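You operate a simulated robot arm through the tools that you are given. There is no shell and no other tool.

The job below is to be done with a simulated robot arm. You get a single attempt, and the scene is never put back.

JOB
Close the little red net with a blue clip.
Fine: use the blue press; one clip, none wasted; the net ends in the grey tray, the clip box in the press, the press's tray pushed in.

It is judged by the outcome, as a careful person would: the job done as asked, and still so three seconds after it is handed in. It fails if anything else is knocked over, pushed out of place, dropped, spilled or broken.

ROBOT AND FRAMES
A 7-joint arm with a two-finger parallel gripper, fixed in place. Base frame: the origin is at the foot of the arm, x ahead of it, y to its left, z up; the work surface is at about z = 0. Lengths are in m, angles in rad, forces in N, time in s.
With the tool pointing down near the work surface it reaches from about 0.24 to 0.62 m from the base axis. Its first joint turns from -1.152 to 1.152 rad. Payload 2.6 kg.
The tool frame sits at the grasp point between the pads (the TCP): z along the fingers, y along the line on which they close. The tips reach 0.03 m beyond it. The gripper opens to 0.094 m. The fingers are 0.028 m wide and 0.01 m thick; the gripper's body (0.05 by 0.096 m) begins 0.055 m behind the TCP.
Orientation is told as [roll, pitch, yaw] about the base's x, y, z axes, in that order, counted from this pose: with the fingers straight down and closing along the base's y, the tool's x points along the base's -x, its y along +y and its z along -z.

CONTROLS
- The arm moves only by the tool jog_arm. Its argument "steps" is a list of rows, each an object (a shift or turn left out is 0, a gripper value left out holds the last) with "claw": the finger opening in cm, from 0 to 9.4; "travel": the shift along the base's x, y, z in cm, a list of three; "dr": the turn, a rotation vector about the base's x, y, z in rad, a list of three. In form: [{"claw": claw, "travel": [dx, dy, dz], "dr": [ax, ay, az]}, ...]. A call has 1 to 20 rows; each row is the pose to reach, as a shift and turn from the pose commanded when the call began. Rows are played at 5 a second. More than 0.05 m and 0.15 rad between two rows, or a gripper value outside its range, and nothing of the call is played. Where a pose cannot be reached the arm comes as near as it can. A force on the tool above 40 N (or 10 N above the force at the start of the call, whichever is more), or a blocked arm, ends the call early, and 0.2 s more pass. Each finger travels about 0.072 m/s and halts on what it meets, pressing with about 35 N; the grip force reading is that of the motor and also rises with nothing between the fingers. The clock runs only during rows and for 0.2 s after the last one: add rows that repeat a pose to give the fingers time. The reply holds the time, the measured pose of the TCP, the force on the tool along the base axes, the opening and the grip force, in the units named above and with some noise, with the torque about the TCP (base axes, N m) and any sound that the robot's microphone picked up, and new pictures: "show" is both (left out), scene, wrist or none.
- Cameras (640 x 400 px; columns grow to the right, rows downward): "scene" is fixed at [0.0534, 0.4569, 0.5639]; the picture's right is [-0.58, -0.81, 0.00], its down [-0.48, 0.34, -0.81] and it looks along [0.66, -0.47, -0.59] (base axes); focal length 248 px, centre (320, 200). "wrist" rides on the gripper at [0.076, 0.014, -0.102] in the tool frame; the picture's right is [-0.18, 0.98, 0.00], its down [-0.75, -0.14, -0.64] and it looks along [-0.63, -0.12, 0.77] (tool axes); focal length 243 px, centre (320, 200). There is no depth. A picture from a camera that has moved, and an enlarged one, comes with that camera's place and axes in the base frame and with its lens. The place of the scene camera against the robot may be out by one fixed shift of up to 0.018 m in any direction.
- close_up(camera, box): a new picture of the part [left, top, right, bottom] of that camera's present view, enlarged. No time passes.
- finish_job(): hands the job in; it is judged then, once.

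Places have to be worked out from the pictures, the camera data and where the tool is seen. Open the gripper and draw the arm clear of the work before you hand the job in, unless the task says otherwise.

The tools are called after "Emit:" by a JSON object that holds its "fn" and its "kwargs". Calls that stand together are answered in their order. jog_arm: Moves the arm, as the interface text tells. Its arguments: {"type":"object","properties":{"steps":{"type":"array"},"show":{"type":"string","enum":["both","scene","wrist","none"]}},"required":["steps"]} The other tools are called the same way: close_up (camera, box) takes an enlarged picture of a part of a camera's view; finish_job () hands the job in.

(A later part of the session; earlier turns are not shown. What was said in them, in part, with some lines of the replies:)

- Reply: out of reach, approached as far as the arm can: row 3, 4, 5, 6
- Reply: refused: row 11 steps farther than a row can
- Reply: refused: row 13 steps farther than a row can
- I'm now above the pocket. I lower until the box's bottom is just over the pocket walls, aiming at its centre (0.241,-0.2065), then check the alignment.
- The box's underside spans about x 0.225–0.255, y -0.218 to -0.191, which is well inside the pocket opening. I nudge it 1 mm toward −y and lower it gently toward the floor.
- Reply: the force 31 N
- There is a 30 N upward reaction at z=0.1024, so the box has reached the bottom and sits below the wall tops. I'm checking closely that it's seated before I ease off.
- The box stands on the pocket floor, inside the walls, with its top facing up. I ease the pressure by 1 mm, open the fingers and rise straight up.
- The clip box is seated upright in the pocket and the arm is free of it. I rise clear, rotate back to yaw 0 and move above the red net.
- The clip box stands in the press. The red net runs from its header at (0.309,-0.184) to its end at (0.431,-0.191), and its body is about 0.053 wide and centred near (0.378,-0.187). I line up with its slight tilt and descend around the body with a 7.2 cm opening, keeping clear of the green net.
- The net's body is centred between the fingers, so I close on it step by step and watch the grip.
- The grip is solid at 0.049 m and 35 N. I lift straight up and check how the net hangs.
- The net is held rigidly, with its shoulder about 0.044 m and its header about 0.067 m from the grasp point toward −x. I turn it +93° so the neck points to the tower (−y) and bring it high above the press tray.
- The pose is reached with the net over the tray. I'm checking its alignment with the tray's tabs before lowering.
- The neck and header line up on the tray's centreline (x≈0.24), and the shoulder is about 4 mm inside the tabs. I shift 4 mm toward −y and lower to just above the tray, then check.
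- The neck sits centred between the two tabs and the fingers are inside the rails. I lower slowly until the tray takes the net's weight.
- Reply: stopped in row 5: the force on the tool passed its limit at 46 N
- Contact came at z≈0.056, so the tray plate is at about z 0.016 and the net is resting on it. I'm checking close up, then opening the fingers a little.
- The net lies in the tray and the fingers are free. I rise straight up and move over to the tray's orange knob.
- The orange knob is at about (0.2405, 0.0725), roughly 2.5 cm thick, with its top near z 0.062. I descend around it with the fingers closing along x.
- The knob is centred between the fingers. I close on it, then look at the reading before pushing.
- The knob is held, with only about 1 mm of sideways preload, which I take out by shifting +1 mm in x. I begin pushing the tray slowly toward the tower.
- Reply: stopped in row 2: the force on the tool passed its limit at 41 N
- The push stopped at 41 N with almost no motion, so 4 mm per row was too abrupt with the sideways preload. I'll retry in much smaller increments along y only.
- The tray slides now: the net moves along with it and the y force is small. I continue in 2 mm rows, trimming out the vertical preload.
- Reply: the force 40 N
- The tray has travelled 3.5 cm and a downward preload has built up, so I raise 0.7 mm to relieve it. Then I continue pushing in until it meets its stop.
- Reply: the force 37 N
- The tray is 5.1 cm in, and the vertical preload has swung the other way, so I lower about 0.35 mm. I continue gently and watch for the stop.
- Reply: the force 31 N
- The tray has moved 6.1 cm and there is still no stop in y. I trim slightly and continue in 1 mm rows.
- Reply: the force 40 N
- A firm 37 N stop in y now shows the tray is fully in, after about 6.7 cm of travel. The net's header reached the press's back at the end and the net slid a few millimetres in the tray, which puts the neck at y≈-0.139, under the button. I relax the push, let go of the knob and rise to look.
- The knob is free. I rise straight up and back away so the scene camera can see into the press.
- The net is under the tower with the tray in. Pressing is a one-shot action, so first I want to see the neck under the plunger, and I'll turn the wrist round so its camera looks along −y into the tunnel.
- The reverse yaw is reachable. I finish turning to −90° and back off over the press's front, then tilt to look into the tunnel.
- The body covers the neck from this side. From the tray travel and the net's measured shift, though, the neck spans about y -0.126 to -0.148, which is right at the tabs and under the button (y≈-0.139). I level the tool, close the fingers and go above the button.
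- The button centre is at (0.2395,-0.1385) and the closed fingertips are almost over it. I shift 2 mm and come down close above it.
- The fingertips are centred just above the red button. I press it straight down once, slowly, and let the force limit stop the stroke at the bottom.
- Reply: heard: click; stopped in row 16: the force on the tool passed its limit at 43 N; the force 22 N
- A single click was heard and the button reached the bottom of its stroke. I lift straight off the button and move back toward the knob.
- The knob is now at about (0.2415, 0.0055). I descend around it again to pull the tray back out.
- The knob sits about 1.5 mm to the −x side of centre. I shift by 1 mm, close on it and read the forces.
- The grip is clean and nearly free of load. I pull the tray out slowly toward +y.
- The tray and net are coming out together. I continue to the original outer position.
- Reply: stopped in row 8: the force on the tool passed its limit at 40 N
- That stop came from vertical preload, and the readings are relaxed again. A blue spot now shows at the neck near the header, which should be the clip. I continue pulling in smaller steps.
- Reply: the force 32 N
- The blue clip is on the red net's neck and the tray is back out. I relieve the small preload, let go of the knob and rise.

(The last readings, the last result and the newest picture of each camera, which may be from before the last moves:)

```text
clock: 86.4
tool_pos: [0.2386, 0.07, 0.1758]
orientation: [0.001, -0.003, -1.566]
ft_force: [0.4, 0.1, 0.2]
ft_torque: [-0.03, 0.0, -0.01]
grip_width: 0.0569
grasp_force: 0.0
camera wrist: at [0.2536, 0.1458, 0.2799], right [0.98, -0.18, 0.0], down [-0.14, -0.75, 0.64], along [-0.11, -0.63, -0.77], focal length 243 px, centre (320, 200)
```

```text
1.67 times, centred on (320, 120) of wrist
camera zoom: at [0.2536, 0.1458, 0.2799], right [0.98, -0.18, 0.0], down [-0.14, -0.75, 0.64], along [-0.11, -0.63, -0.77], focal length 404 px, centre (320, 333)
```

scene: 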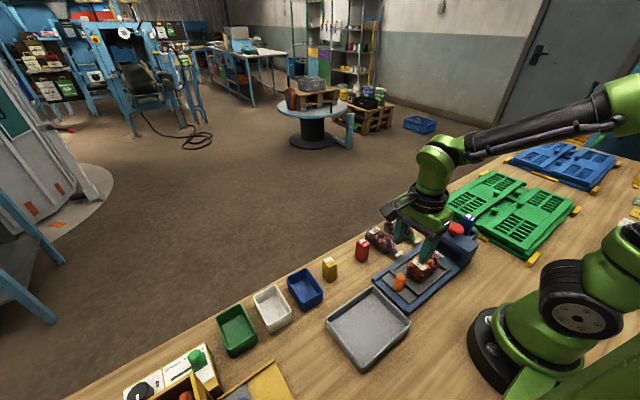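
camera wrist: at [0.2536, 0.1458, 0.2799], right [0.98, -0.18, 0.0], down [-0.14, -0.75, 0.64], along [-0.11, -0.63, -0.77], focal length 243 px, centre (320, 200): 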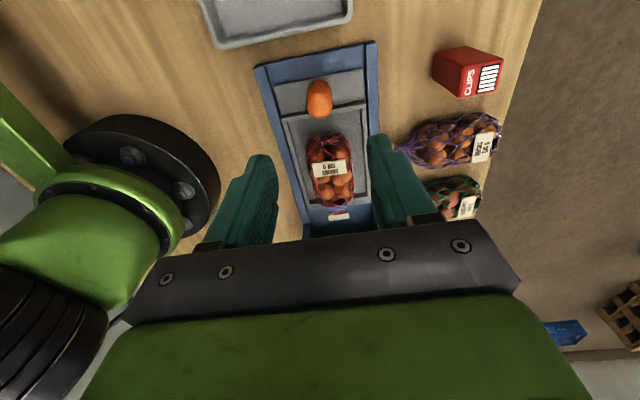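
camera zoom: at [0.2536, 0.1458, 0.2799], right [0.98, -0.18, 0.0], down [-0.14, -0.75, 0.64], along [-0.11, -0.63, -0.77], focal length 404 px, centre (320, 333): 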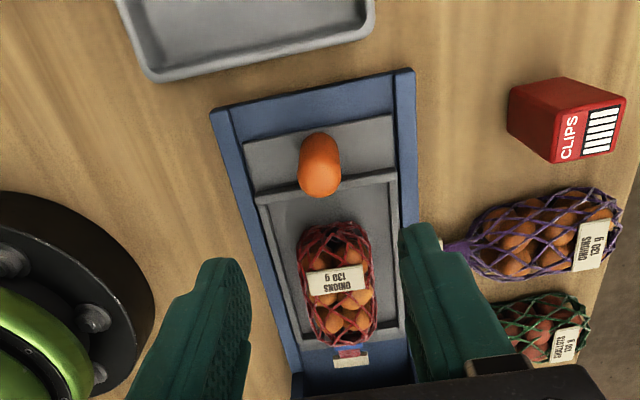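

The net lies in the tray with its body centred near (0.240,-0.022) and its header at y≈-0.092. I move above it at the same yaw and check before descending.

Emit:
{"fn": "jog_arm", "kwargs": {"steps": [{"claw": 5.9, "travel": [0.1, -3, 0]}, {"travel": [0.15, -6, 0]}, {"travel": [0.15, -9.2, 0]}, {"travel": [0.15, -9.2, -3]}, {"travel": [0.15, -9.2, -6]}, {"travel": [0.15, -9.2, -6]}]}}

Emit:
{"fn": "close_up", "kwargs": {"camera": "wrist", "box": [200, 0, 440, 240]}}

Emit:
{"fn": "close_up", "kwargs": {"camera": "scene", "box": [370, 170, 500, 310]}}

```text
clock: 87.8
tool_pos: [0.2423, -0.0215, 0.1142]
orientation: [0.002, -0.002, -1.565]
ft_force: [0.6, -0.7, 0.3]
ft_torque: [-0.03, 0.03, 0.02]
grip_width: 0.0588
grasp_force: 0.1
camera wrist: at [0.256, 0.0546, 0.2177], right [0.98, -0.18, 0.0], down [-0.14, -0.75, 0.64], along [-0.11, -0.63, -0.77], focal length 243 px, centre (320, 200)
```

scene: 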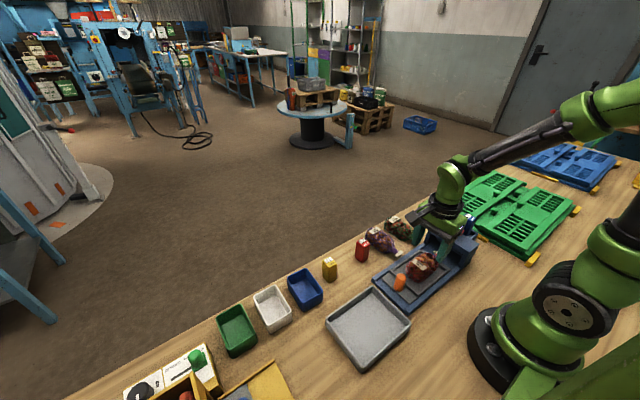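
wrist: 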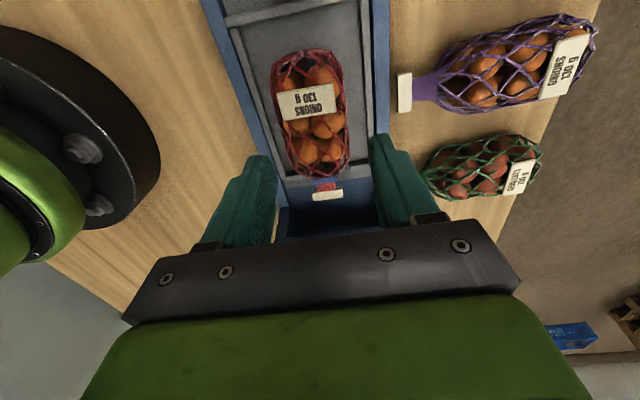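

```text
1.67 times, centred on (320, 120) of wrist
camera zoom: at [0.256, 0.0546, 0.2177], right [0.98, -0.18, 0.0], down [-0.14, -0.75, 0.64], along [-0.11, -0.63, -0.77], focal length 404 px, centre (320, 333)
```

zoom: 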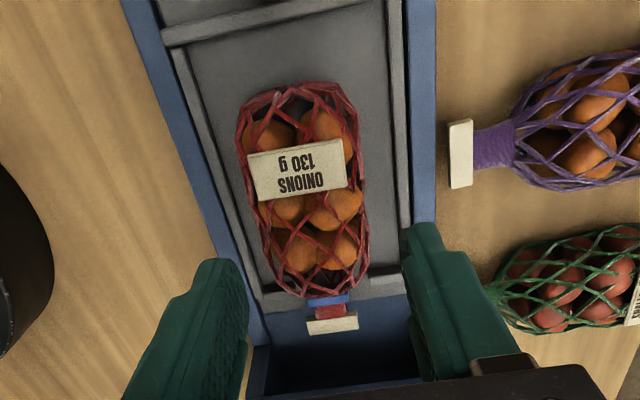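

```text
2.86 times, centred on (435, 240) of scene
camera zoom: at [0.0534, 0.4569, 0.5639], right [-0.58, -0.81, 0.0], down [-0.48, 0.34, -0.81], along [0.66, -0.47, -0.59], focal length 708 px, centre (-9, 86)
```

zoom: 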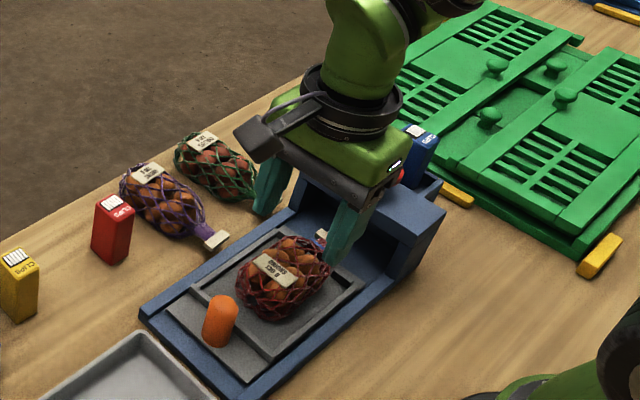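

The blue clip band is plainly round the neck at y≈-0.076. I align with the net's slight tilt, centre on it and descend to grip the body.

Emit:
{"fn": "jog_arm", "kwargs": {"steps": [{"travel": [-0.25, -0.2, -1], "dr": [0, 0, -0.035]}, {"travel": [-0.25, -0.2, -2.5], "dr": [0, 0, -0.035]}, {"travel": [-0.25, -0.2, -4], "dr": [0, 0, -0.035]}, {"travel": [-0.25, -0.2, -5], "dr": [0, 0, -0.035]}, {"travel": [-0.25, -0.2, -5.55], "dr": [0, 0, -0.035]}, {"travel": [-0.25, -0.2, -5.55], "dr": [0, 0, -0.035]}], "show": "wrist"}}

Emit:
{"fn": "close_up", "kwargs": {"camera": "wrist", "box": [200, 40, 440, 240]}}

Emit:
{"fn": "close_up", "kwargs": {"camera": "scene", "box": [370, 190, 500, 310]}}

```text
clock: 89.2
tool_pos: [0.2394, -0.0233, 0.061]
orientation: [0.001, -0.001, -1.601]
ft_force: [-0.4, 0.3, -0.8]
ft_torque: [0.0, 0.02, -0.01]
grip_width: 0.0589
grasp_force: 0.1
camera wrist: at [0.2558, 0.0512, 0.163], right [0.98, -0.21, 0.0], down [-0.16, -0.75, 0.64], along [-0.14, -0.63, -0.77], focal length 243 px, centre (320, 200)
```

wrist: 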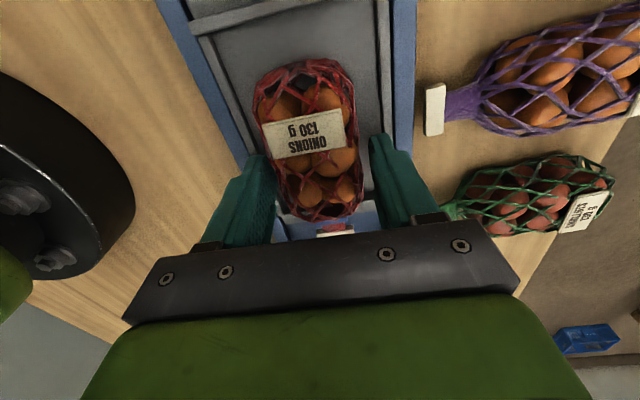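

```text
2.00 times, centred on (320, 140) of wrist
camera zoom: at [0.2558, 0.0512, 0.163], right [0.98, -0.21, 0.0], down [-0.16, -0.75, 0.64], along [-0.14, -0.63, -0.77], focal length 485 px, centre (320, 320)
```

zoom: 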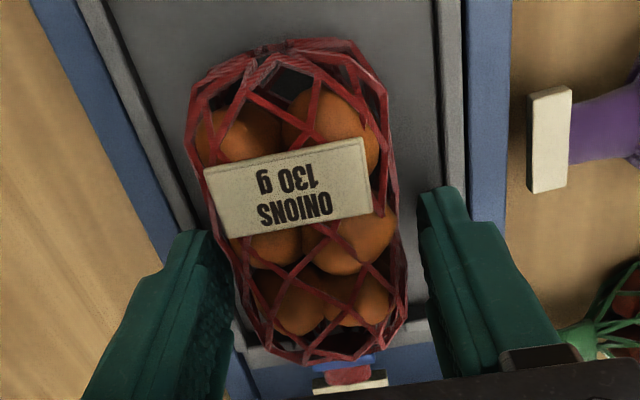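

```text
3.33 times, centred on (435, 250) of scene
camera zoom: at [0.0534, 0.4569, 0.5639], right [-0.58, -0.81, 0.0], down [-0.48, 0.34, -0.81], along [0.66, -0.47, -0.59], focal length 826 px, centre (-63, 33)
```

zoom: 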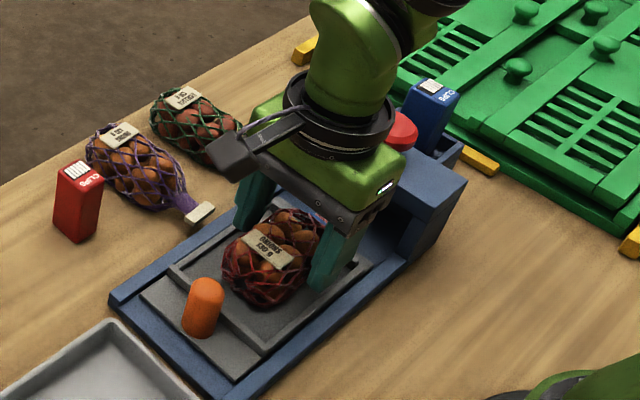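

The body is between the fingers and close to the −x one. I shift 1 mm toward −x, go down 2 mm more and close.

Emit:
{"fn": "jog_arm", "kwargs": {"steps": [{"travel": [-0.1, 0, -0.2]}, {"travel": [-0.1, 0, -0.22]}, {"claw": 5.3, "travel": [-0.1, 0, -0.22]}, {"claw": 4.7, "travel": [-0.1, 0, -0.22]}, {"claw": 4.6, "travel": [-0.1, 0, -0.22]}, {"claw": 4.6, "travel": [-0.1, 0, -0.22]}], "show": "wrist"}}

```text
clock: 90.6
tool_pos: [0.2384, -0.0243, 0.0574]
orientation: [0.002, -0.004, -1.6]
ft_force: [-0.5, -0.5, -0.1]
ft_torque: [-0.02, 0.03, -0.02]
grip_width: 0.0489
grasp_force: 34.9
camera wrist: at [0.2544, 0.0511, 0.1618], right [0.98, -0.21, 0.0], down [-0.16, -0.75, 0.64], along [-0.14, -0.63, -0.77], focal length 243 px, centre (320, 200)
```

wrist: 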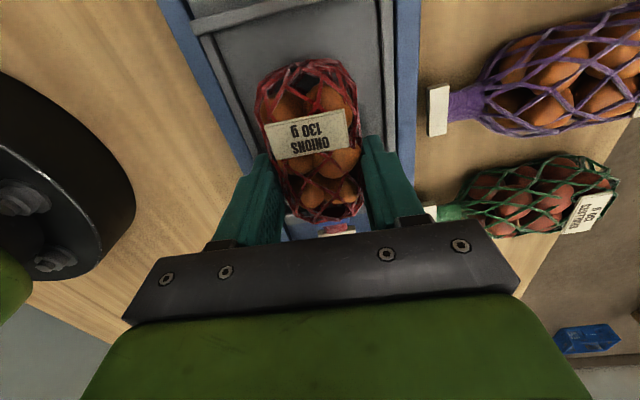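

The net is gripped at 0.049 m and 35 N. I lift it straight out of the press tray and carry it toward the grey tray.

Emit:
{"fn": "jog_arm", "kwargs": {"steps": [{"travel": [0, 0, 1]}, {"travel": [0, 0, 3]}, {"travel": [0, 0, 6]}, {"travel": [0, 0, 10]}, {"travel": [0, 0, 13]}, {"travel": [0, 4, 13]}, {"travel": [0, 8, 13]}, {"travel": [0, 12, 13]}, {"travel": [-0.5, 16, 13]}, {"travel": [-1, 20, 13]}, {"travel": [-1.5, 22.4, 13], "dr": [0, 0, 0.03]}, {"travel": [-1.5, 22.4, 13], "dr": [0, 0, 0.03]}]}}

Emit:
{"fn": "close_up", "kwargs": {"camera": "wrist", "box": [160, 0, 460, 240]}}

Emit:
{"fn": "close_up", "kwargs": {"camera": "scene", "box": [310, 200, 470, 380]}}

```text
clock: 93.2
tool_pos: [0.2208, 0.1997, 0.189]
orientation: [0.002, -0.001, -1.567]
ft_force: [1.0, 0.3, -1.0]
ft_torque: [-0.04, -0.03, 0.0]
grip_width: 0.0488
grasp_force: 35.3
camera wrist: at [0.2359, 0.2763, 0.2927], right [0.98, -0.18, 0.0], down [-0.14, -0.75, 0.64], along [-0.12, -0.63, -0.77], focal length 243 px, centre (320, 200)
```

scene: 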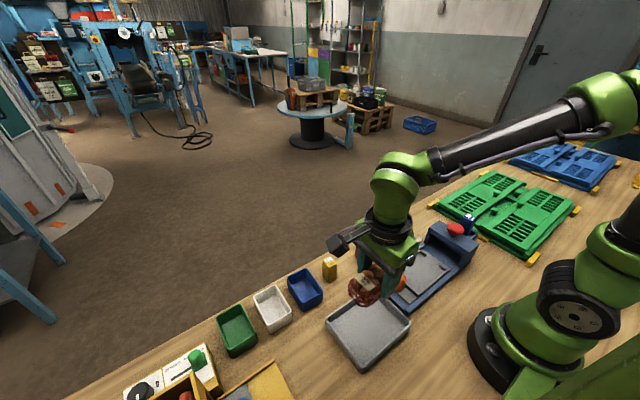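
wrist: 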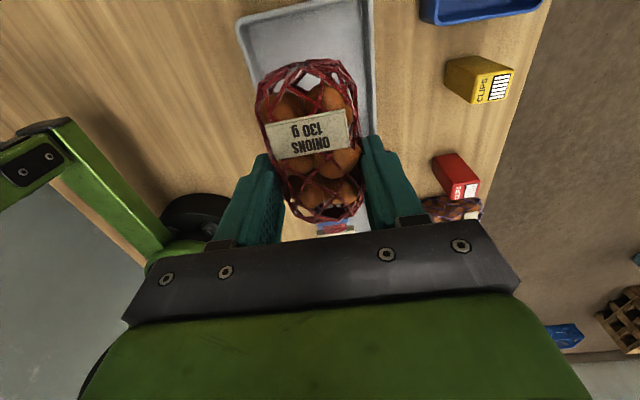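

```text
1.67 times, centred on (310, 120) of wrist
camera zoom: at [0.2359, 0.2763, 0.2927], right [0.98, -0.18, 0.0], down [-0.14, -0.75, 0.64], along [-0.12, -0.63, -0.77], focal length 404 px, centre (337, 333)
```

zoom: 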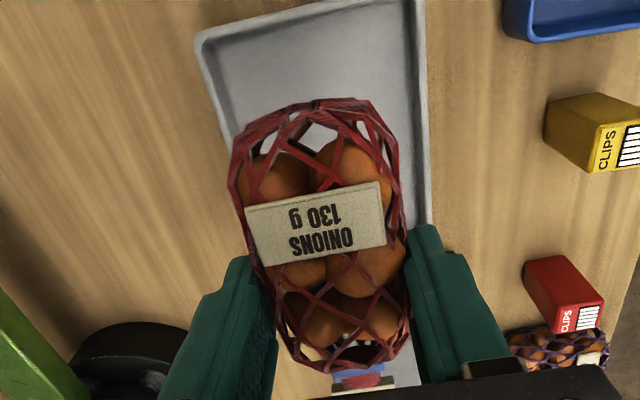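

```text
2.22 times, centred on (390, 290) of scene
camera zoom: at [0.0533, 0.4569, 0.5639], right [-0.58, -0.81, 0.0], down [-0.48, 0.34, -0.81], along [0.66, -0.47, -0.59], focal length 551 px, centre (164, 0)
```

zoom: 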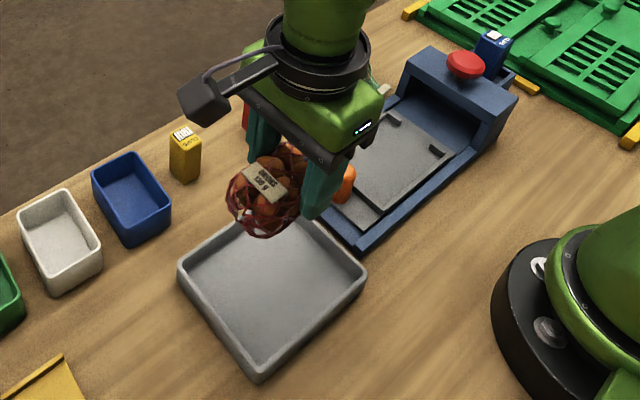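

The grey tray's inside spans about x 0.165–0.271, y 0.131–0.266, and the net is about 0.128 m long. It fits best lying diagonally, so I turn it about 28°, centre it over the tray and come down part way.

Emit:
{"fn": "jog_arm", "kwargs": {"steps": [{"travel": [-0.2, 0.2, 0], "dr": [0, 0, 0.12]}, {"travel": [-0.4, 0.4, 0], "dr": [0, 0, 0.24]}, {"travel": [-0.6, 0.6, 0], "dr": [0, 0, 0.36]}, {"travel": [-0.75, 0.8, 0], "dr": [0, 0, 0.48]}, {"travel": [-0.75, 0.8, -3], "dr": [0, 0, 0.48]}, {"travel": [-0.75, 0.8, -6], "dr": [0, 0, 0.48]}, {"travel": [-0.75, 0.8, -9], "dr": [0, 0, 0.48]}, {"travel": [-0.75, 0.8, -9], "dr": [0, 0, 0.48]}]}}

Emit:
{"fn": "close_up", "kwargs": {"camera": "wrist", "box": [160, 0, 460, 240]}}

Emit:
{"fn": "close_up", "kwargs": {"camera": "scene", "box": [310, 230, 450, 380]}}

```text
clock: 95.0
tool_pos: [0.2161, 0.2063, 0.099]
orientation: [0.0, 0.0, -1.088]
ft_force: [0.7, 0.2, -0.9]
ft_torque: [-0.01, -0.01, -0.04]
grip_width: 0.0489
grasp_force: 34.8
camera wrist: at [0.193, 0.2803, 0.2025], right [0.96, 0.29, 0.0], down [0.22, -0.73, 0.64], along [0.19, -0.61, -0.77], focal length 243 px, centre (320, 200)
```

scene: 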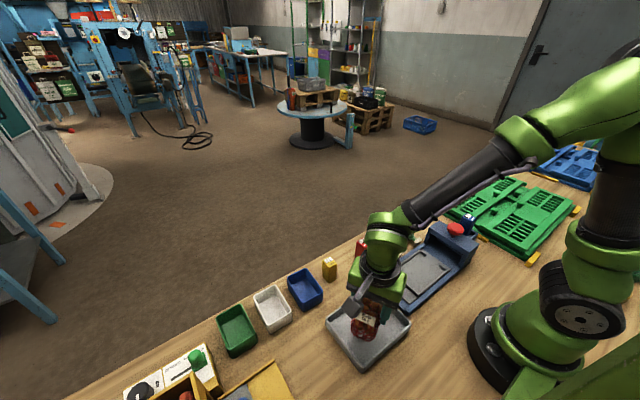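
wrist: 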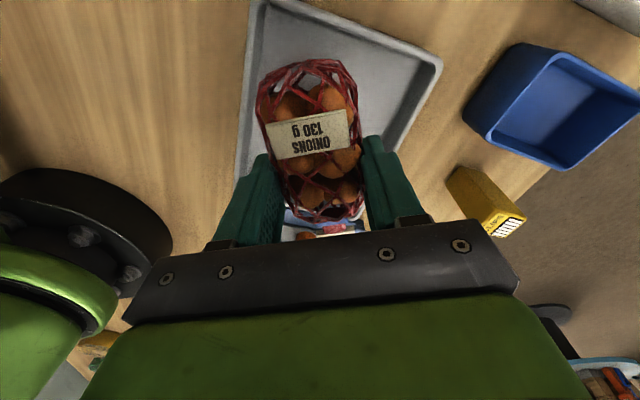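

```text
1.67 times, centred on (310, 120) of wrist
camera zoom: at [0.193, 0.2803, 0.2025], right [0.96, 0.29, 0.0], down [0.22, -0.73, 0.64], along [0.19, -0.61, -0.77], focal length 404 px, centre (337, 333)
```

zoom: 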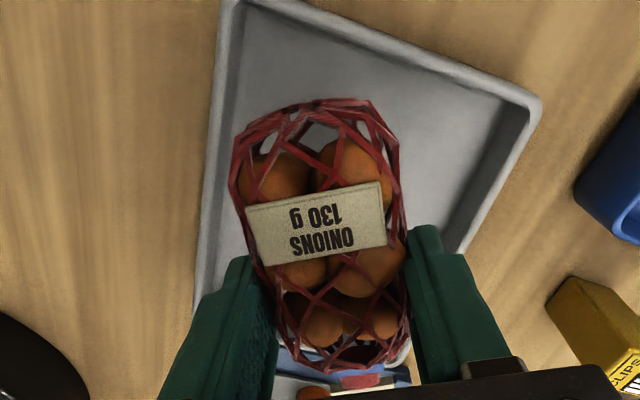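

```text
2.67 times, centred on (380, 305) of scene
camera zoom: at [0.0534, 0.4569, 0.5639], right [-0.58, -0.81, 0.0], down [-0.48, 0.34, -0.81], along [0.66, -0.47, -0.59], focal length 661 px, centre (160, -80)
```

zoom: 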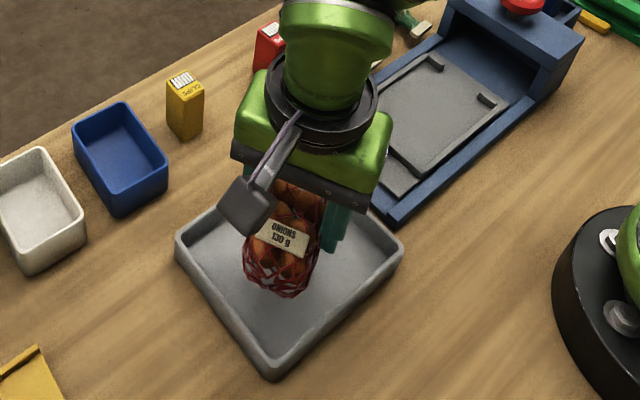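

The net hangs inside the tray's outline, so I shift it 3 mm toward −x to even the margins. Then I lower it gently until the tray floor takes it.

Emit:
{"fn": "jog_arm", "kwargs": {"steps": [{"travel": [-0.3, -0.05, -1]}, {"travel": [-0.3, -0.05, -2.5]}, {"travel": [-0.3, -0.05, -3.8]}, {"travel": [-0.3, -0.05, -4.4]}, {"travel": [-0.3, -0.05, -4.7]}, {"travel": [-0.3, -0.05, -4.9]}, {"travel": [-0.3, -0.05, -5.05]}, {"travel": [-0.3, -0.05, -5.2]}, {"travel": [-0.3, -0.05, -5.35]}, {"travel": [-0.3, -0.05, -5.5]}, {"travel": [-0.3, -0.05, -5.65]}]}}

Emit:
{"fn": "close_up", "kwargs": {"camera": "wrist", "box": [160, 0, 460, 240]}}

Emit:
{"fn": "close_up", "kwargs": {"camera": "scene", "box": [310, 230, 450, 380]}}

```text
clock: 96.8
tool_pos: [0.2138, 0.2071, 0.0486]
orientation: [0.003, -0.004, -1.09]
ft_force: [-1.7, -2.0, 7.7]
ft_torque: [0.14, 0.0, 0.05]
grip_width: 0.0488
grasp_force: 35.5
stopped in row 9: the force on the tool passed its limit at 45 N (the readings are from after the stop); the commanded pose is now the measured one
camera wrist: at [0.1904, 0.2812, 0.1521], right [0.96, 0.29, 0.0], down [0.22, -0.73, 0.64], along [0.19, -0.62, -0.77], focal length 243 px, centre (320, 200)
```

scene: 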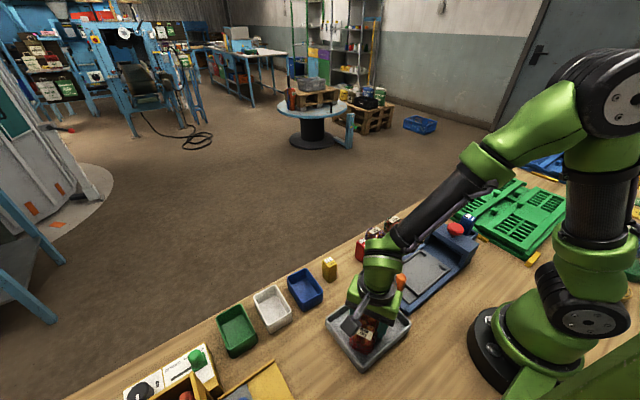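
wrist: 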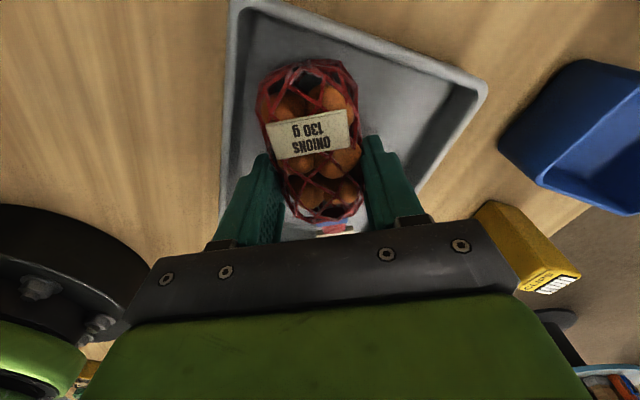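

```text
1.67 times, centred on (310, 120) of wrist
camera zoom: at [0.1904, 0.2812, 0.1521], right [0.96, 0.29, 0.0], down [0.22, -0.73, 0.64], along [0.19, -0.62, -0.77], focal length 404 px, centre (337, 333)
```

zoom: 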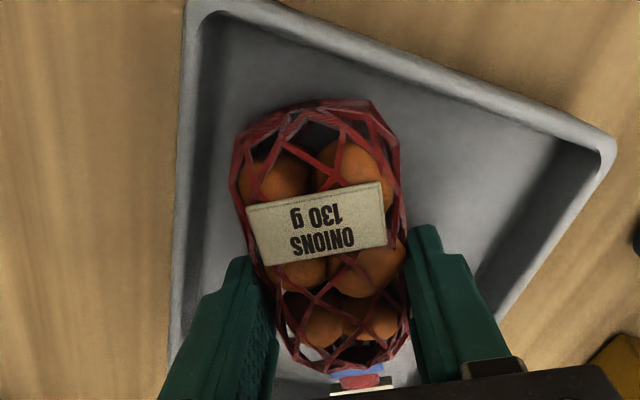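

```text
2.67 times, centred on (380, 305) of scene
camera zoom: at [0.0533, 0.4569, 0.5639], right [-0.58, -0.81, 0.0], down [-0.48, 0.34, -0.81], along [0.66, -0.47, -0.59], focal length 661 px, centre (160, -80)
```

zoom: 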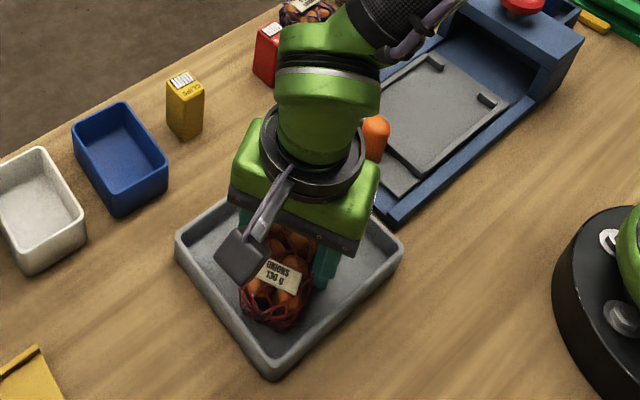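

Contact came at z≈0.047 with the net resting on the grey tray's floor and within its walls. I ease off, open the fingers and rise.

Emit:
{"fn": "jog_arm", "kwargs": {"steps": [{"travel": [0, 0, 0.03]}, {"claw": 5.2, "travel": [0, 0, 0.03]}, {"claw": 5.8, "travel": [0, 0, 0.03]}, {"claw": 5.8, "travel": [0, 0, 0.03]}, {"travel": [0, 0, 1.5]}, {"travel": [0, 0, 4]}, {"travel": [0, 0, 8]}, {"travel": [0, 0, 12]}, {"travel": [0, 0, 12]}]}}

Emit:
{"fn": "close_up", "kwargs": {"camera": "wrist", "box": [160, 0, 460, 240]}}

Emit:
{"fn": "close_up", "kwargs": {"camera": "scene", "box": [310, 230, 450, 380]}}

```text
clock: 98.8
tool_pos: [0.2108, 0.2069, 0.1684]
orientation: [0.004, -0.004, -1.091]
ft_force: [-1.0, -0.8, 0.0]
ft_torque: [0.02, -0.01, 0.03]
grip_width: 0.0579
grasp_force: 0.1
camera wrist: at [0.1892, 0.2814, 0.2708], right [0.96, 0.29, 0.0], down [0.22, -0.73, 0.64], along [0.19, -0.62, -0.77], focal length 243 px, centre (320, 200)
```

scene: 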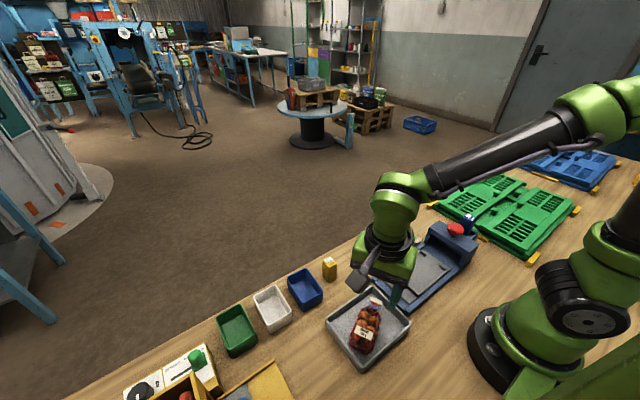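
wrist: 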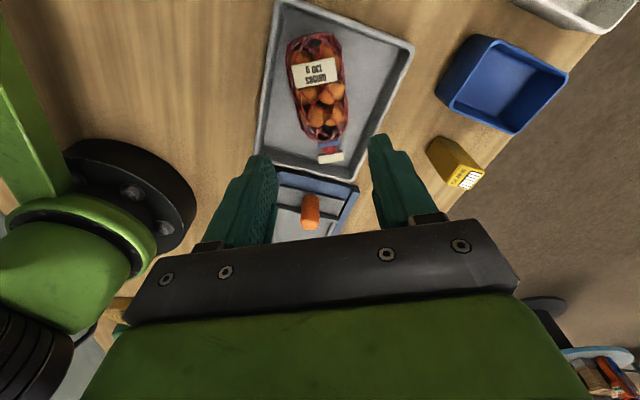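

```text
1.67 times, centred on (310, 120) of wrist
camera zoom: at [0.1892, 0.2814, 0.2708], right [0.96, 0.29, 0.0], down [0.22, -0.73, 0.64], along [0.19, -0.62, -0.77], focal length 404 px, centre (337, 333)
```

zoom: 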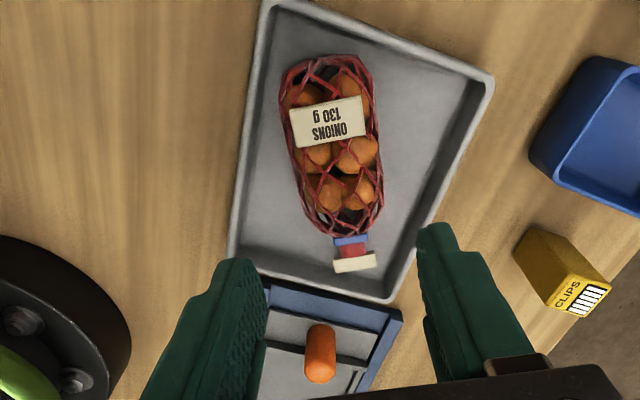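

```text
2.67 times, centred on (380, 305) of scene
camera zoom: at [0.0533, 0.4569, 0.5639], right [-0.58, -0.81, 0.0], down [-0.48, 0.34, -0.81], along [0.66, -0.47, -0.59], focal length 661 px, centre (160, -80)
```

zoom: 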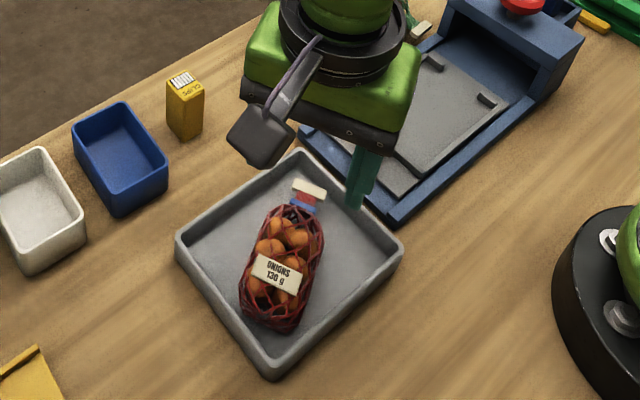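

The red net now lies wholly inside the grey tray with the blue clip on its neck. Last, I must push the empty press tray back in, so I close the fingers and go to a spot just outside (+y of) the knob.

Emit:
{"fn": "jog_arm", "kwargs": {"steps": [{"claw": 3, "travel": [0.7, -2.5, 0], "dr": [0, 0, -0.12]}, {"claw": 0.5, "travel": [1.5, -5, 0], "dr": [0, 0, -0.24]}, {"claw": 0, "travel": [2.2, -7.5, 0], "dr": [0, 0, -0.36]}, {"claw": 0, "travel": [2.95, -10.3, 0], "dr": [0, 0, -0.476]}, {"claw": 0, "travel": [2.95, -10.3, -3], "dr": [0, 0, -0.476]}, {"claw": 0, "travel": [2.95, -10.3, -6], "dr": [0, 0, -0.476]}, {"claw": 0, "travel": [2.95, -10.3, -6], "dr": [0, 0, -0.476]}]}}

Emit:
{"fn": "close_up", "kwargs": {"camera": "wrist", "box": [200, 0, 440, 200]}}

Emit:
{"fn": "close_up", "kwargs": {"camera": "scene", "box": [330, 200, 480, 340]}}

```text
clock: 100.4
tool_pos: [0.2426, 0.1056, 0.1091]
orientation: [0.004, -0.003, -1.571]
ft_force: [0.0, 0.5, 0.0]
ft_torque: [0.02, 0.0, -0.05]
grip_width: 0.0002
grasp_force: 32.1
camera wrist: at [0.2562, 0.1812, 0.2126], right [0.98, -0.18, 0.0], down [-0.14, -0.75, 0.64], along [-0.11, -0.63, -0.77], focal length 243 px, centre (320, 200)
```

scene: 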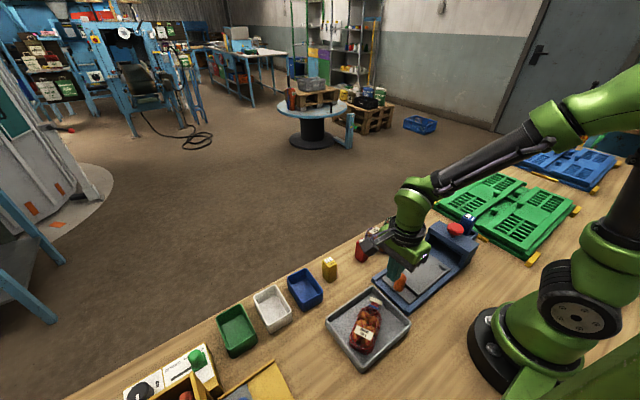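
wrist: 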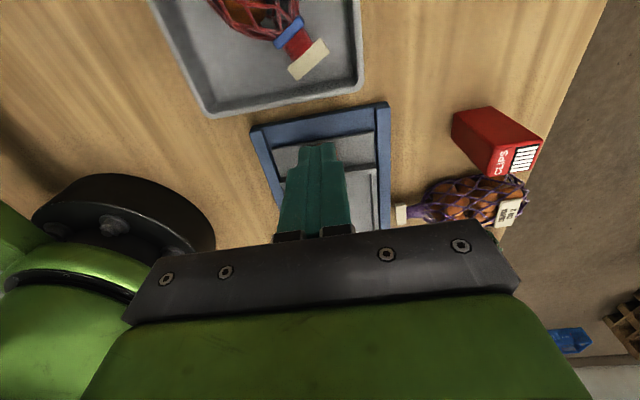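

```text
2.00 times, centred on (320, 100) of wrist
camera zoom: at [0.2562, 0.1812, 0.2126], right [0.98, -0.18, 0.0], down [-0.14, -0.75, 0.64], along [-0.11, -0.63, -0.77], focal length 485 px, centre (320, 400)
```

zoom: 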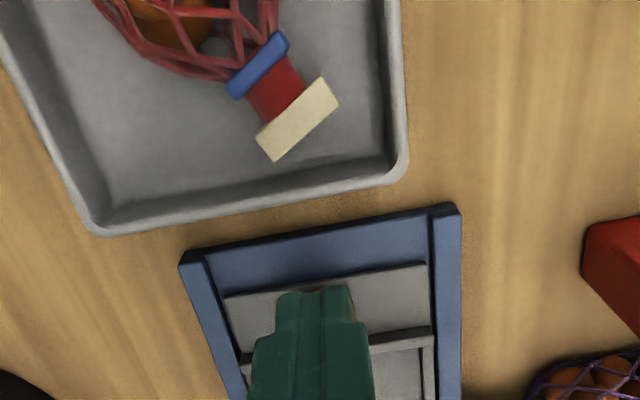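

```text
2.86 times, centred on (405, 270) of scene
camera zoom: at [0.0534, 0.4569, 0.5639], right [-0.58, -0.81, 0.0], down [-0.48, 0.34, -0.81], along [0.66, -0.47, -0.59], focal length 708 px, centre (77, 0)
```

zoom: 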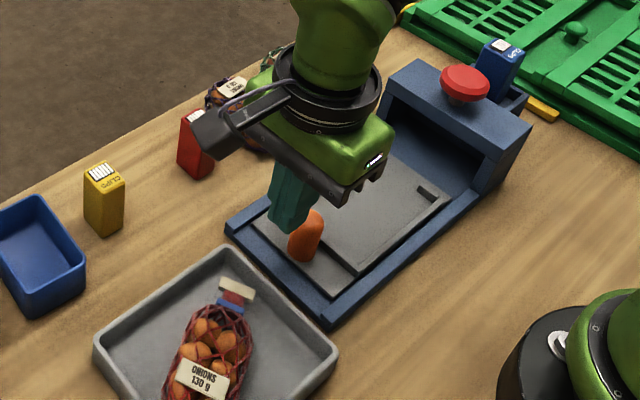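

The fingertips are between the knob and the grey tray's rim. I descend there, keeping clear of both, to about z=0.057.

Emit:
{"fn": "jog_arm", "kwargs": {"steps": [{"travel": [-0.2, -0.25, -2]}, {"travel": [-0.2, -0.25, -4]}, {"travel": [-0.2, -0.25, -5.2]}, {"travel": [-0.2, -0.25, -5.2]}]}}

Emit:
{"fn": "close_up", "kwargs": {"camera": "scene", "box": [330, 200, 480, 340]}}

```text
clock: 101.4
tool_pos: [0.2411, 0.1016, 0.0571]
orientation: [0.005, -0.003, -1.567]
ft_force: [0.0, 0.8, -0.3]
ft_torque: [0.02, 0.02, -0.03]
grip_width: 0.0003
grasp_force: 33.3
camera wrist: at [0.254, 0.1791, 0.1605], right [0.98, -0.18, 0.0], down [-0.14, -0.75, 0.64], along [-0.11, -0.63, -0.77], focal length 243 px, centre (320, 200)
```

scene: 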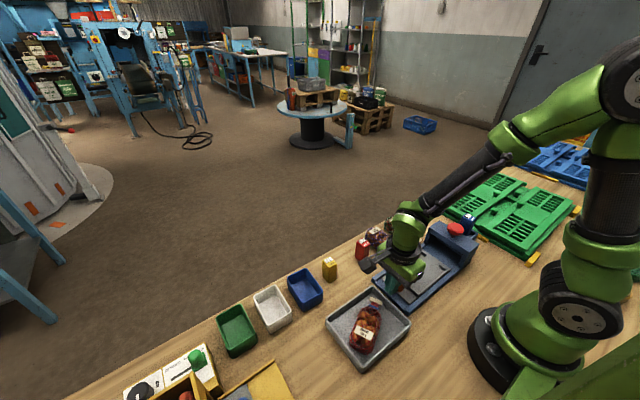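
wrist: 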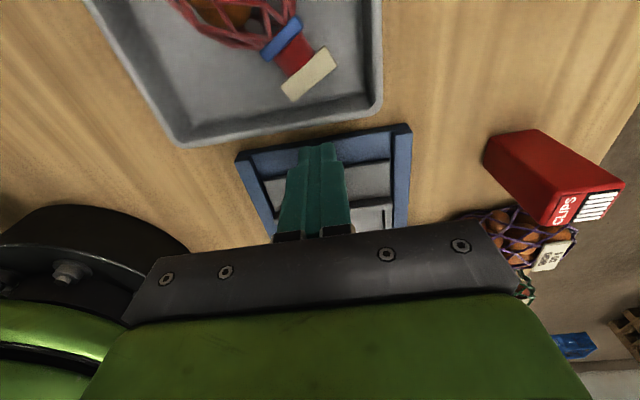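

```text
2.86 times, centred on (405, 270) of scene
camera zoom: at [0.0534, 0.4569, 0.5639], right [-0.58, -0.81, 0.0], down [-0.48, 0.34, -0.81], along [0.66, -0.47, -0.59], focal length 708 px, centre (77, 0)
```

zoom: 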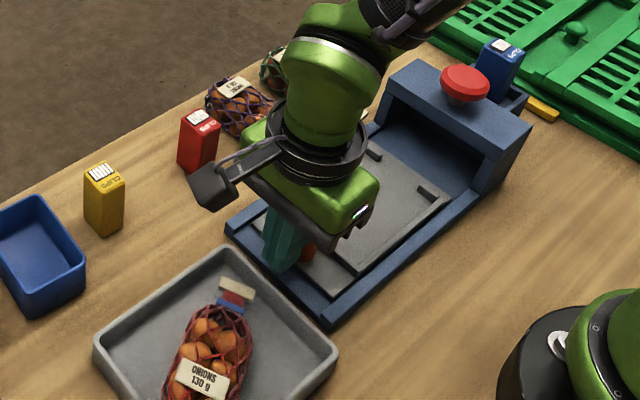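

The fingers stand just outside the knob with all forces near zero. I push the tray in slowly, 2 mm per row.

Emit:
{"fn": "jog_arm", "kwargs": {"steps": [{"travel": [0, -0.2, 0]}, {"travel": [0, -0.4, 0]}, {"travel": [0, -0.6, 0]}, {"travel": [0, -0.75, 0]}, {"travel": [0, -0.9, 0]}, {"travel": [0, -1.1, 0]}, {"travel": [0, -1.3, 0]}, {"travel": [0, -1.5, 0]}, {"travel": [0, -1.7, 0]}, {"travel": [0, -1.9, 0]}, {"travel": [0, -2.1, 0]}, {"travel": [0, -2.3, 0]}, {"travel": [0, -2.5, 0]}, {"travel": [0, -2.7, 0]}, {"travel": [0, -2.9, 0]}, {"travel": [0, -3.1, 0]}, {"travel": [0, -3.3, 0]}, {"travel": [0, -3.5, 0]}, {"travel": [0, -3.7, 0]}, {"travel": [0, -3.9, 0]}]}}

Emit:
{"fn": "close_up", "kwargs": {"camera": "scene", "box": [330, 200, 480, 340]}}

```text
clock: 105.6
tool_pos: [0.2411, 0.0624, 0.0558]
orientation: [0.004, -0.003, -1.568]
ft_force: [-0.6, 0.4, -0.6]
ft_torque: [0.0, 0.0, 0.01]
grip_width: 0.0
grasp_force: 32.9
camera wrist: at [0.2548, 0.1393, 0.1597], right [0.98, -0.18, 0.0], down [-0.14, -0.75, 0.64], along [-0.11, -0.63, -0.77], focal length 243 px, centre (320, 200)
```

scene: 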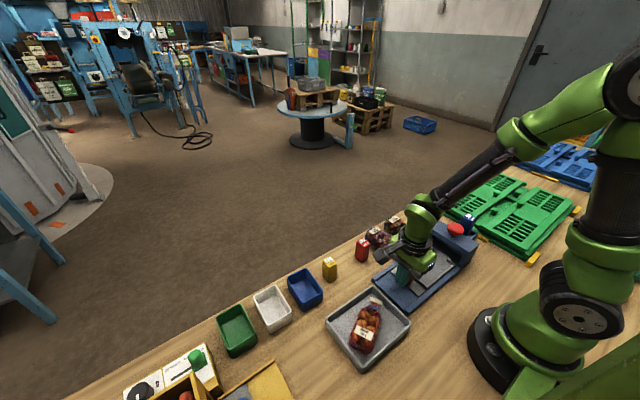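
wrist: 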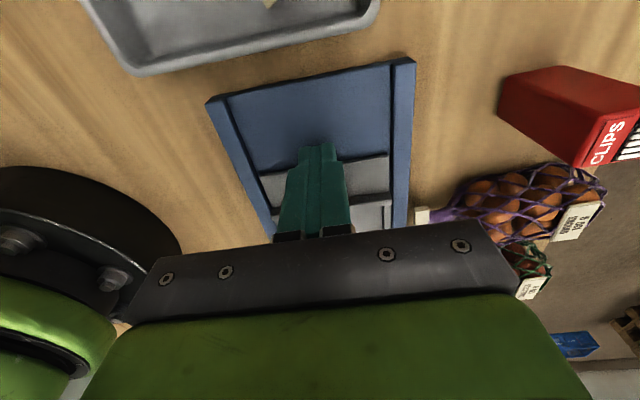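

```text
2.86 times, centred on (405, 270) of scene
camera zoom: at [0.0534, 0.4569, 0.5639], right [-0.58, -0.81, 0.0], down [-0.48, 0.34, -0.81], along [0.66, -0.47, -0.59], focal length 708 px, centre (77, 0)
```

zoom: 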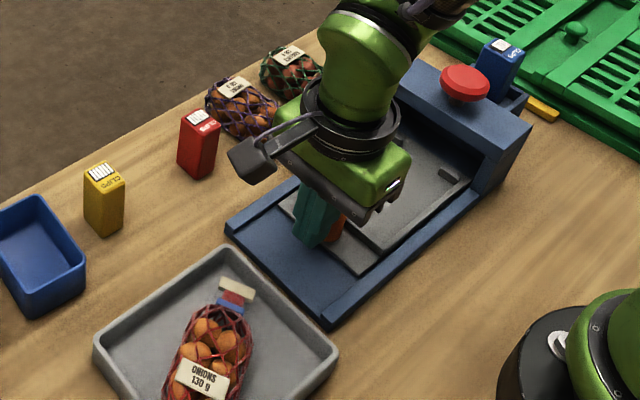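

The tray slides in easily ahead of the fingers. I continue to the stop, using smaller rows toward the end.

Emit:
{"fn": "jog_arm", "kwargs": {"steps": [{"travel": [0, -0.2, 0]}, {"travel": [0, -0.4, 0]}, {"travel": [0, -0.6, 0]}, {"travel": [0, -0.8, 0]}, {"travel": [0, -1.0, 0]}, {"travel": [0, -1.2, 0]}, {"travel": [0, -1.4, 0]}, {"travel": [0, -1.6, 0]}, {"travel": [0, -1.8, 0]}, {"travel": [0, -2.0, 0]}, {"travel": [0, -2.2, 0]}, {"travel": [0, -2.4, 0]}, {"travel": [0, -2.6, 0]}, {"travel": [0, -2.75, 0]}, {"travel": [0, -2.9, 0]}, {"travel": [0, -3.05, 0]}, {"travel": [0, -3.2, 0]}, {"travel": [0, -3.35, 0]}, {"travel": [0, -3.5, 0]}, {"travel": [0, -3.65, 0]}]}}

Emit:
{"fn": "close_up", "kwargs": {"camera": "scene", "box": [330, 200, 480, 340]}}

```text
clock: 109.4
tool_pos: [0.2401, 0.0337, 0.0569]
orientation: [0.003, 0.003, -1.563]
ft_force: [-1.2, 9.3, -0.3]
ft_torque: [-0.01, -0.03, 0.0]
grip_width: 0.0
grasp_force: 33.5
stopped in row 19: the force on the tool passed its limit at 44 N (the readings are from after the stop); the commanded pose is now the measured one
camera wrist: at [0.2544, 0.1092, 0.1606], right [0.98, -0.18, 0.0], down [-0.14, -0.76, 0.64], along [-0.11, -0.63, -0.77], focal length 243 px, centre (320, 200)
```

scene: 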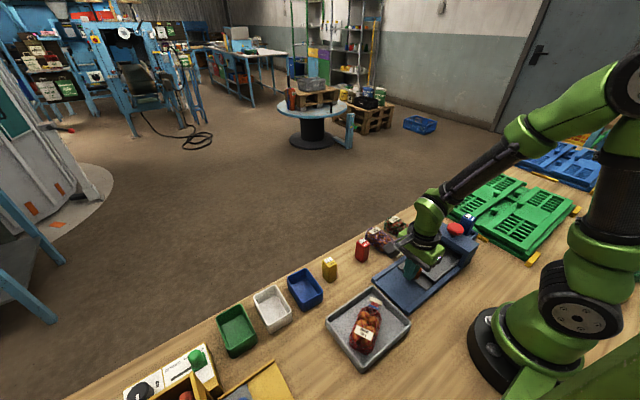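
wrist: 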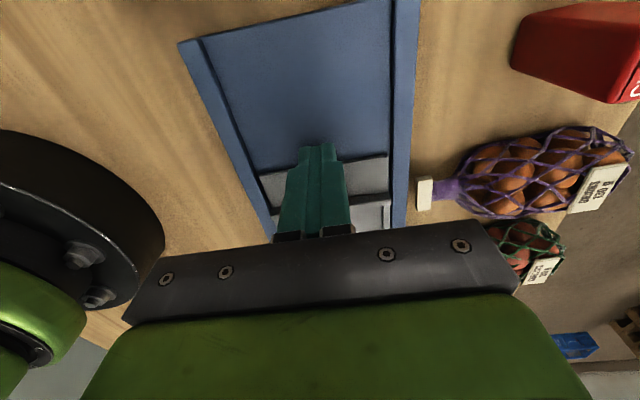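

```text
2.86 times, centred on (405, 270) of scene
camera zoom: at [0.0534, 0.4569, 0.5639], right [-0.58, -0.81, 0.0], down [-0.48, 0.34, -0.81], along [0.66, -0.47, -0.59], focal length 708 px, centre (77, 0)
```

zoom: 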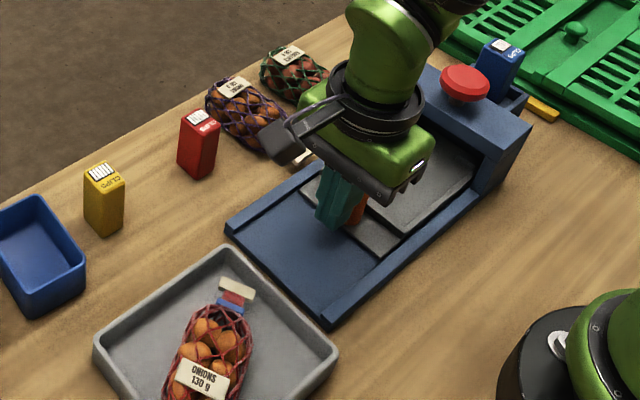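

The tray hit the same hard stop (44 N) at the same place as before, so it's fully in. I back off 1 cm in +y, rise, and draw the arm clear with the gripper open.

Emit:
{"fn": "jog_arm", "kwargs": {"steps": [{"travel": [0, 0.4, 0]}, {"travel": [0, 1, 0]}, {"travel": [0, 1.2, 2]}, {"travel": [0, 1.2, 6]}, {"travel": [0, 1.2, 10]}, {"travel": [1, 1.2, 14]}, {"claw": 5, "travel": [4, 1.2, 17]}, {"claw": 9, "travel": [8, 0, 19]}, {"claw": 9, "travel": [11, -2, 21]}, {"claw": 9, "travel": [11, -2, 21]}]}}

Emit:
{"fn": "close_up", "kwargs": {"camera": "scene", "box": [310, 190, 510, 380]}}

Emit:
{"fn": "close_up", "kwargs": {"camera": "scene", "box": [370, 200, 490, 310]}}

```text
clock: 111.6
tool_pos: [0.3505, 0.0124, 0.2663]
orientation: [0.006, 0.001, -1.564]
ft_force: [-0.3, 0.8, 0.3]
ft_torque: [0.04, -0.02, 0.01]
grip_width: 0.09
grasp_force: 0.1
camera wrist: at [0.3635, 0.0875, 0.3705], right [0.98, -0.18, 0.0], down [-0.14, -0.76, 0.64], along [-0.11, -0.63, -0.77], focal length 243 px, centre (320, 200)
```

scene: 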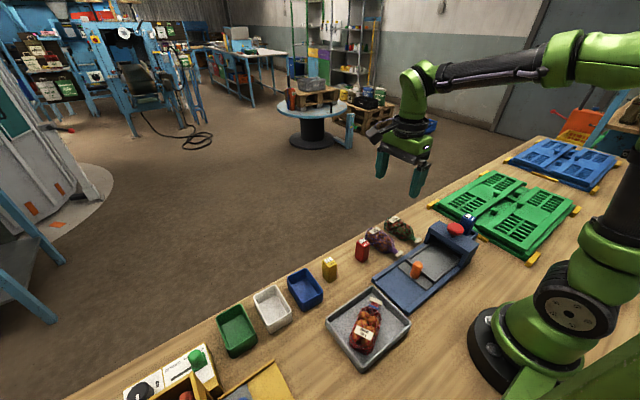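
wrist: 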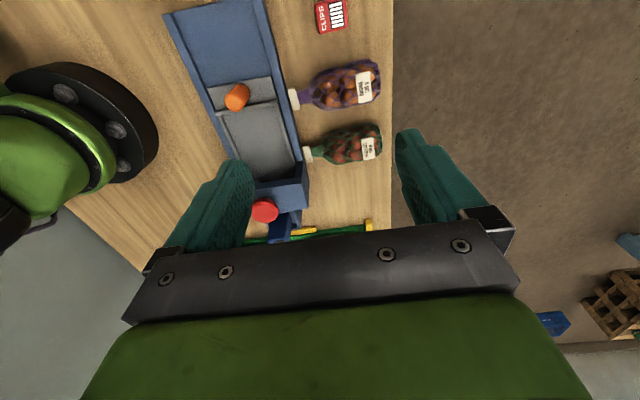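

```text
2.11 times, centred on (410, 285) of scene
camera zoom: at [0.0534, 0.4569, 0.5639], right [-0.58, -0.81, 0.0], down [-0.48, 0.34, -0.81], along [0.66, -0.47, -0.59], focal length 522 px, centre (130, 21)
```

zoom: 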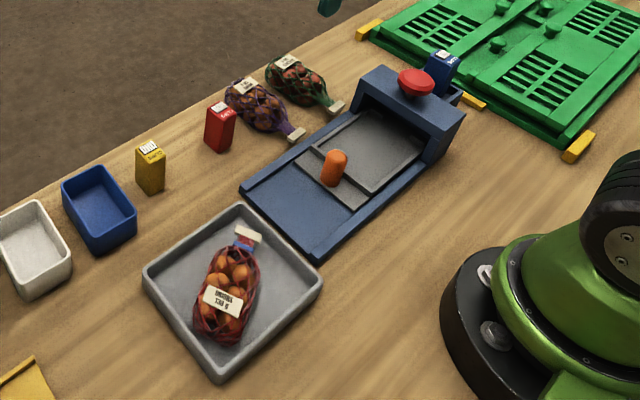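

```text
3.64 times, centred on (430, 255) of scene
camera zoom: at [0.0534, 0.4569, 0.5639], right [-0.58, -0.81, 0.0], down [-0.48, 0.34, -0.81], along [0.66, -0.47, -0.59], focal length 902 px, centre (-80, 0)
```

zoom: 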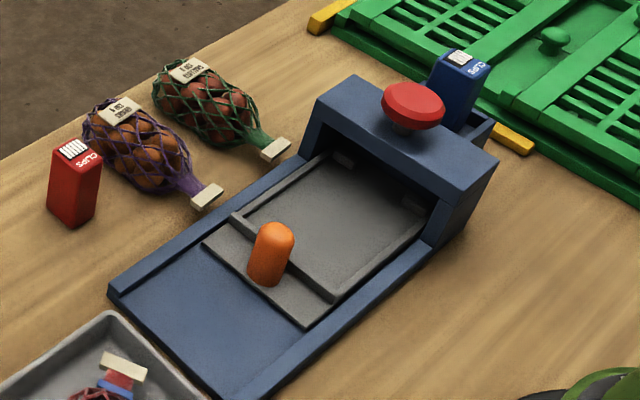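

Everything is in place: the tray is fully in (knob where it was on the first push), the blue clip box is in the press, and the clipped red net lies in the grey tray. The other items are untouched. I raise the arm a bit further, open fully, and take a final look.

Emit:
{"fn": "jog_arm", "kwargs": {"steps": [{"claw": 9.4, "travel": [0, -1.5, 3]}, {"claw": 9.4, "travel": [0, -3, 6]}, {"claw": 9.4, "travel": [0, -5, 9]}, {"claw": 9.4, "travel": [0, -5, 9]}, {"claw": 9.4, "travel": [0, -5, 9]}]}}

Emit:
{"fn": "close_up", "kwargs": {"camera": "scene", "box": [310, 270, 430, 380]}}

Emit:
{"fn": "close_up", "kwargs": {"camera": "scene", "box": [420, 190, 500, 260]}}

```text
clock: 112.8
tool_pos: [0.3509, -0.0365, 0.3583]
orientation: [0.004, 0.003, -1.564]
ft_force: [-0.2, 0.7, 0.1]
ft_torque: [0.0, 0.01, 0.02]
grip_width: 0.0941
grasp_force: 0.1
camera wrist: at [0.3648, 0.0388, 0.4619], right [0.98, -0.18, 0.0], down [-0.14, -0.76, 0.64], along [-0.11, -0.63, -0.77], focal length 243 px, centre (320, 200)
```

scene: 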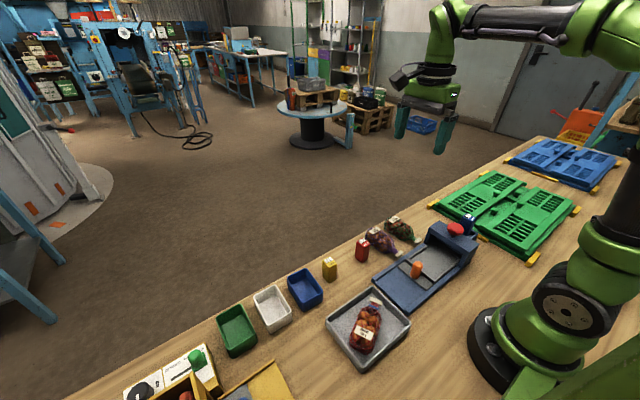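
wrist: 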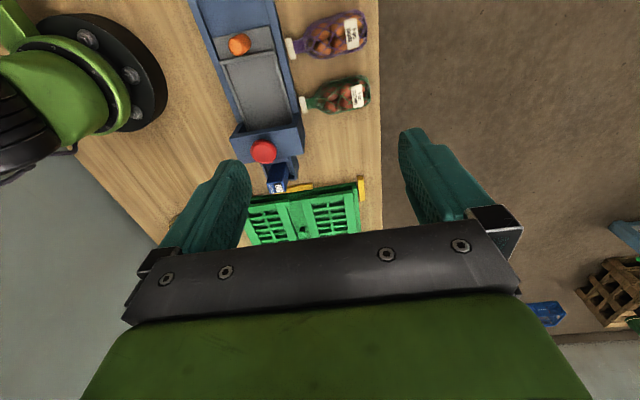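

```text
3.64 times, centred on (370, 325) of scene
camera zoom: at [0.0534, 0.4569, 0.5639], right [-0.58, -0.81, 0.0], down [-0.48, 0.34, -0.81], along [0.66, -0.47, -0.59], focal length 902 px, centre (138, -254)
```

zoom: 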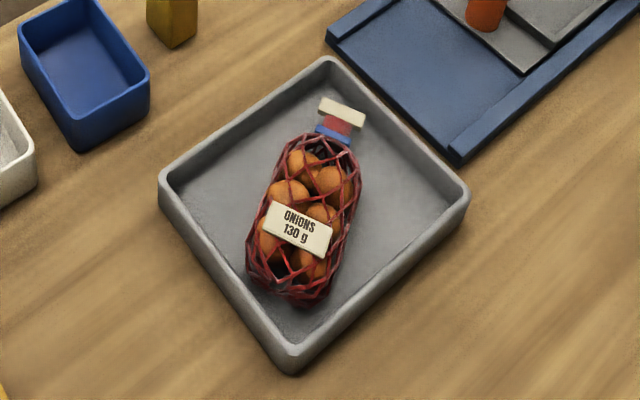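

```text
5.71 times, centred on (460, 225) of scene
camera zoom: at [0.0534, 0.4569, 0.5639], right [-0.58, -0.81, 0.0], down [-0.48, 0.34, -0.81], along [0.66, -0.47, -0.59], focal length 1417 px, centre (-480, 57)
```

zoom: 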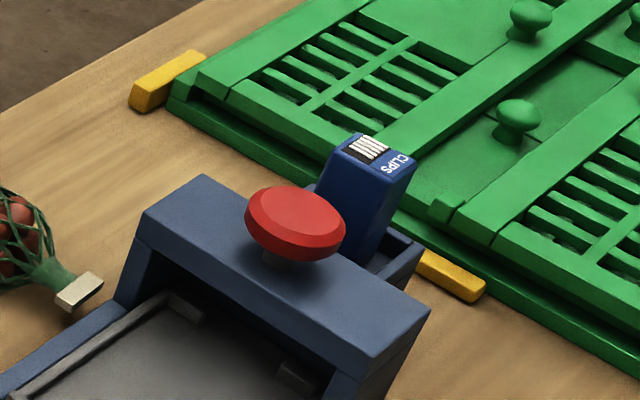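

The final pictures confirm the outcome. The red net is closed with one blue clip and rests in the grey tray, the clip box stands in the press, the press's tray is in, and the arm is clear with the gripper open. I'm handing the job in.

Emit:
{"fn": "finish_job", "kwargs": {}}

```text
The job is handed in.
```

The little red net is closed with one blue clip and lies in the grey tray, and I've handed the job in.

- **Clip:** I pressed the button once and heard one click. The blue clip shows on the net's neck in the last pictures.
- **Press:** The blue clip box stands upright in its pocket. The tray is pushed in; it met the same hard stop as on the first push.
- **Everything else:** The other nets, clip boxes and bins look undisturbed. The arm is clear with the gripper open.

When I first pushed the tray in, the net's white header touched the back of the press and the net slid a few millimetres in the tray. The clip still went onto the neck.
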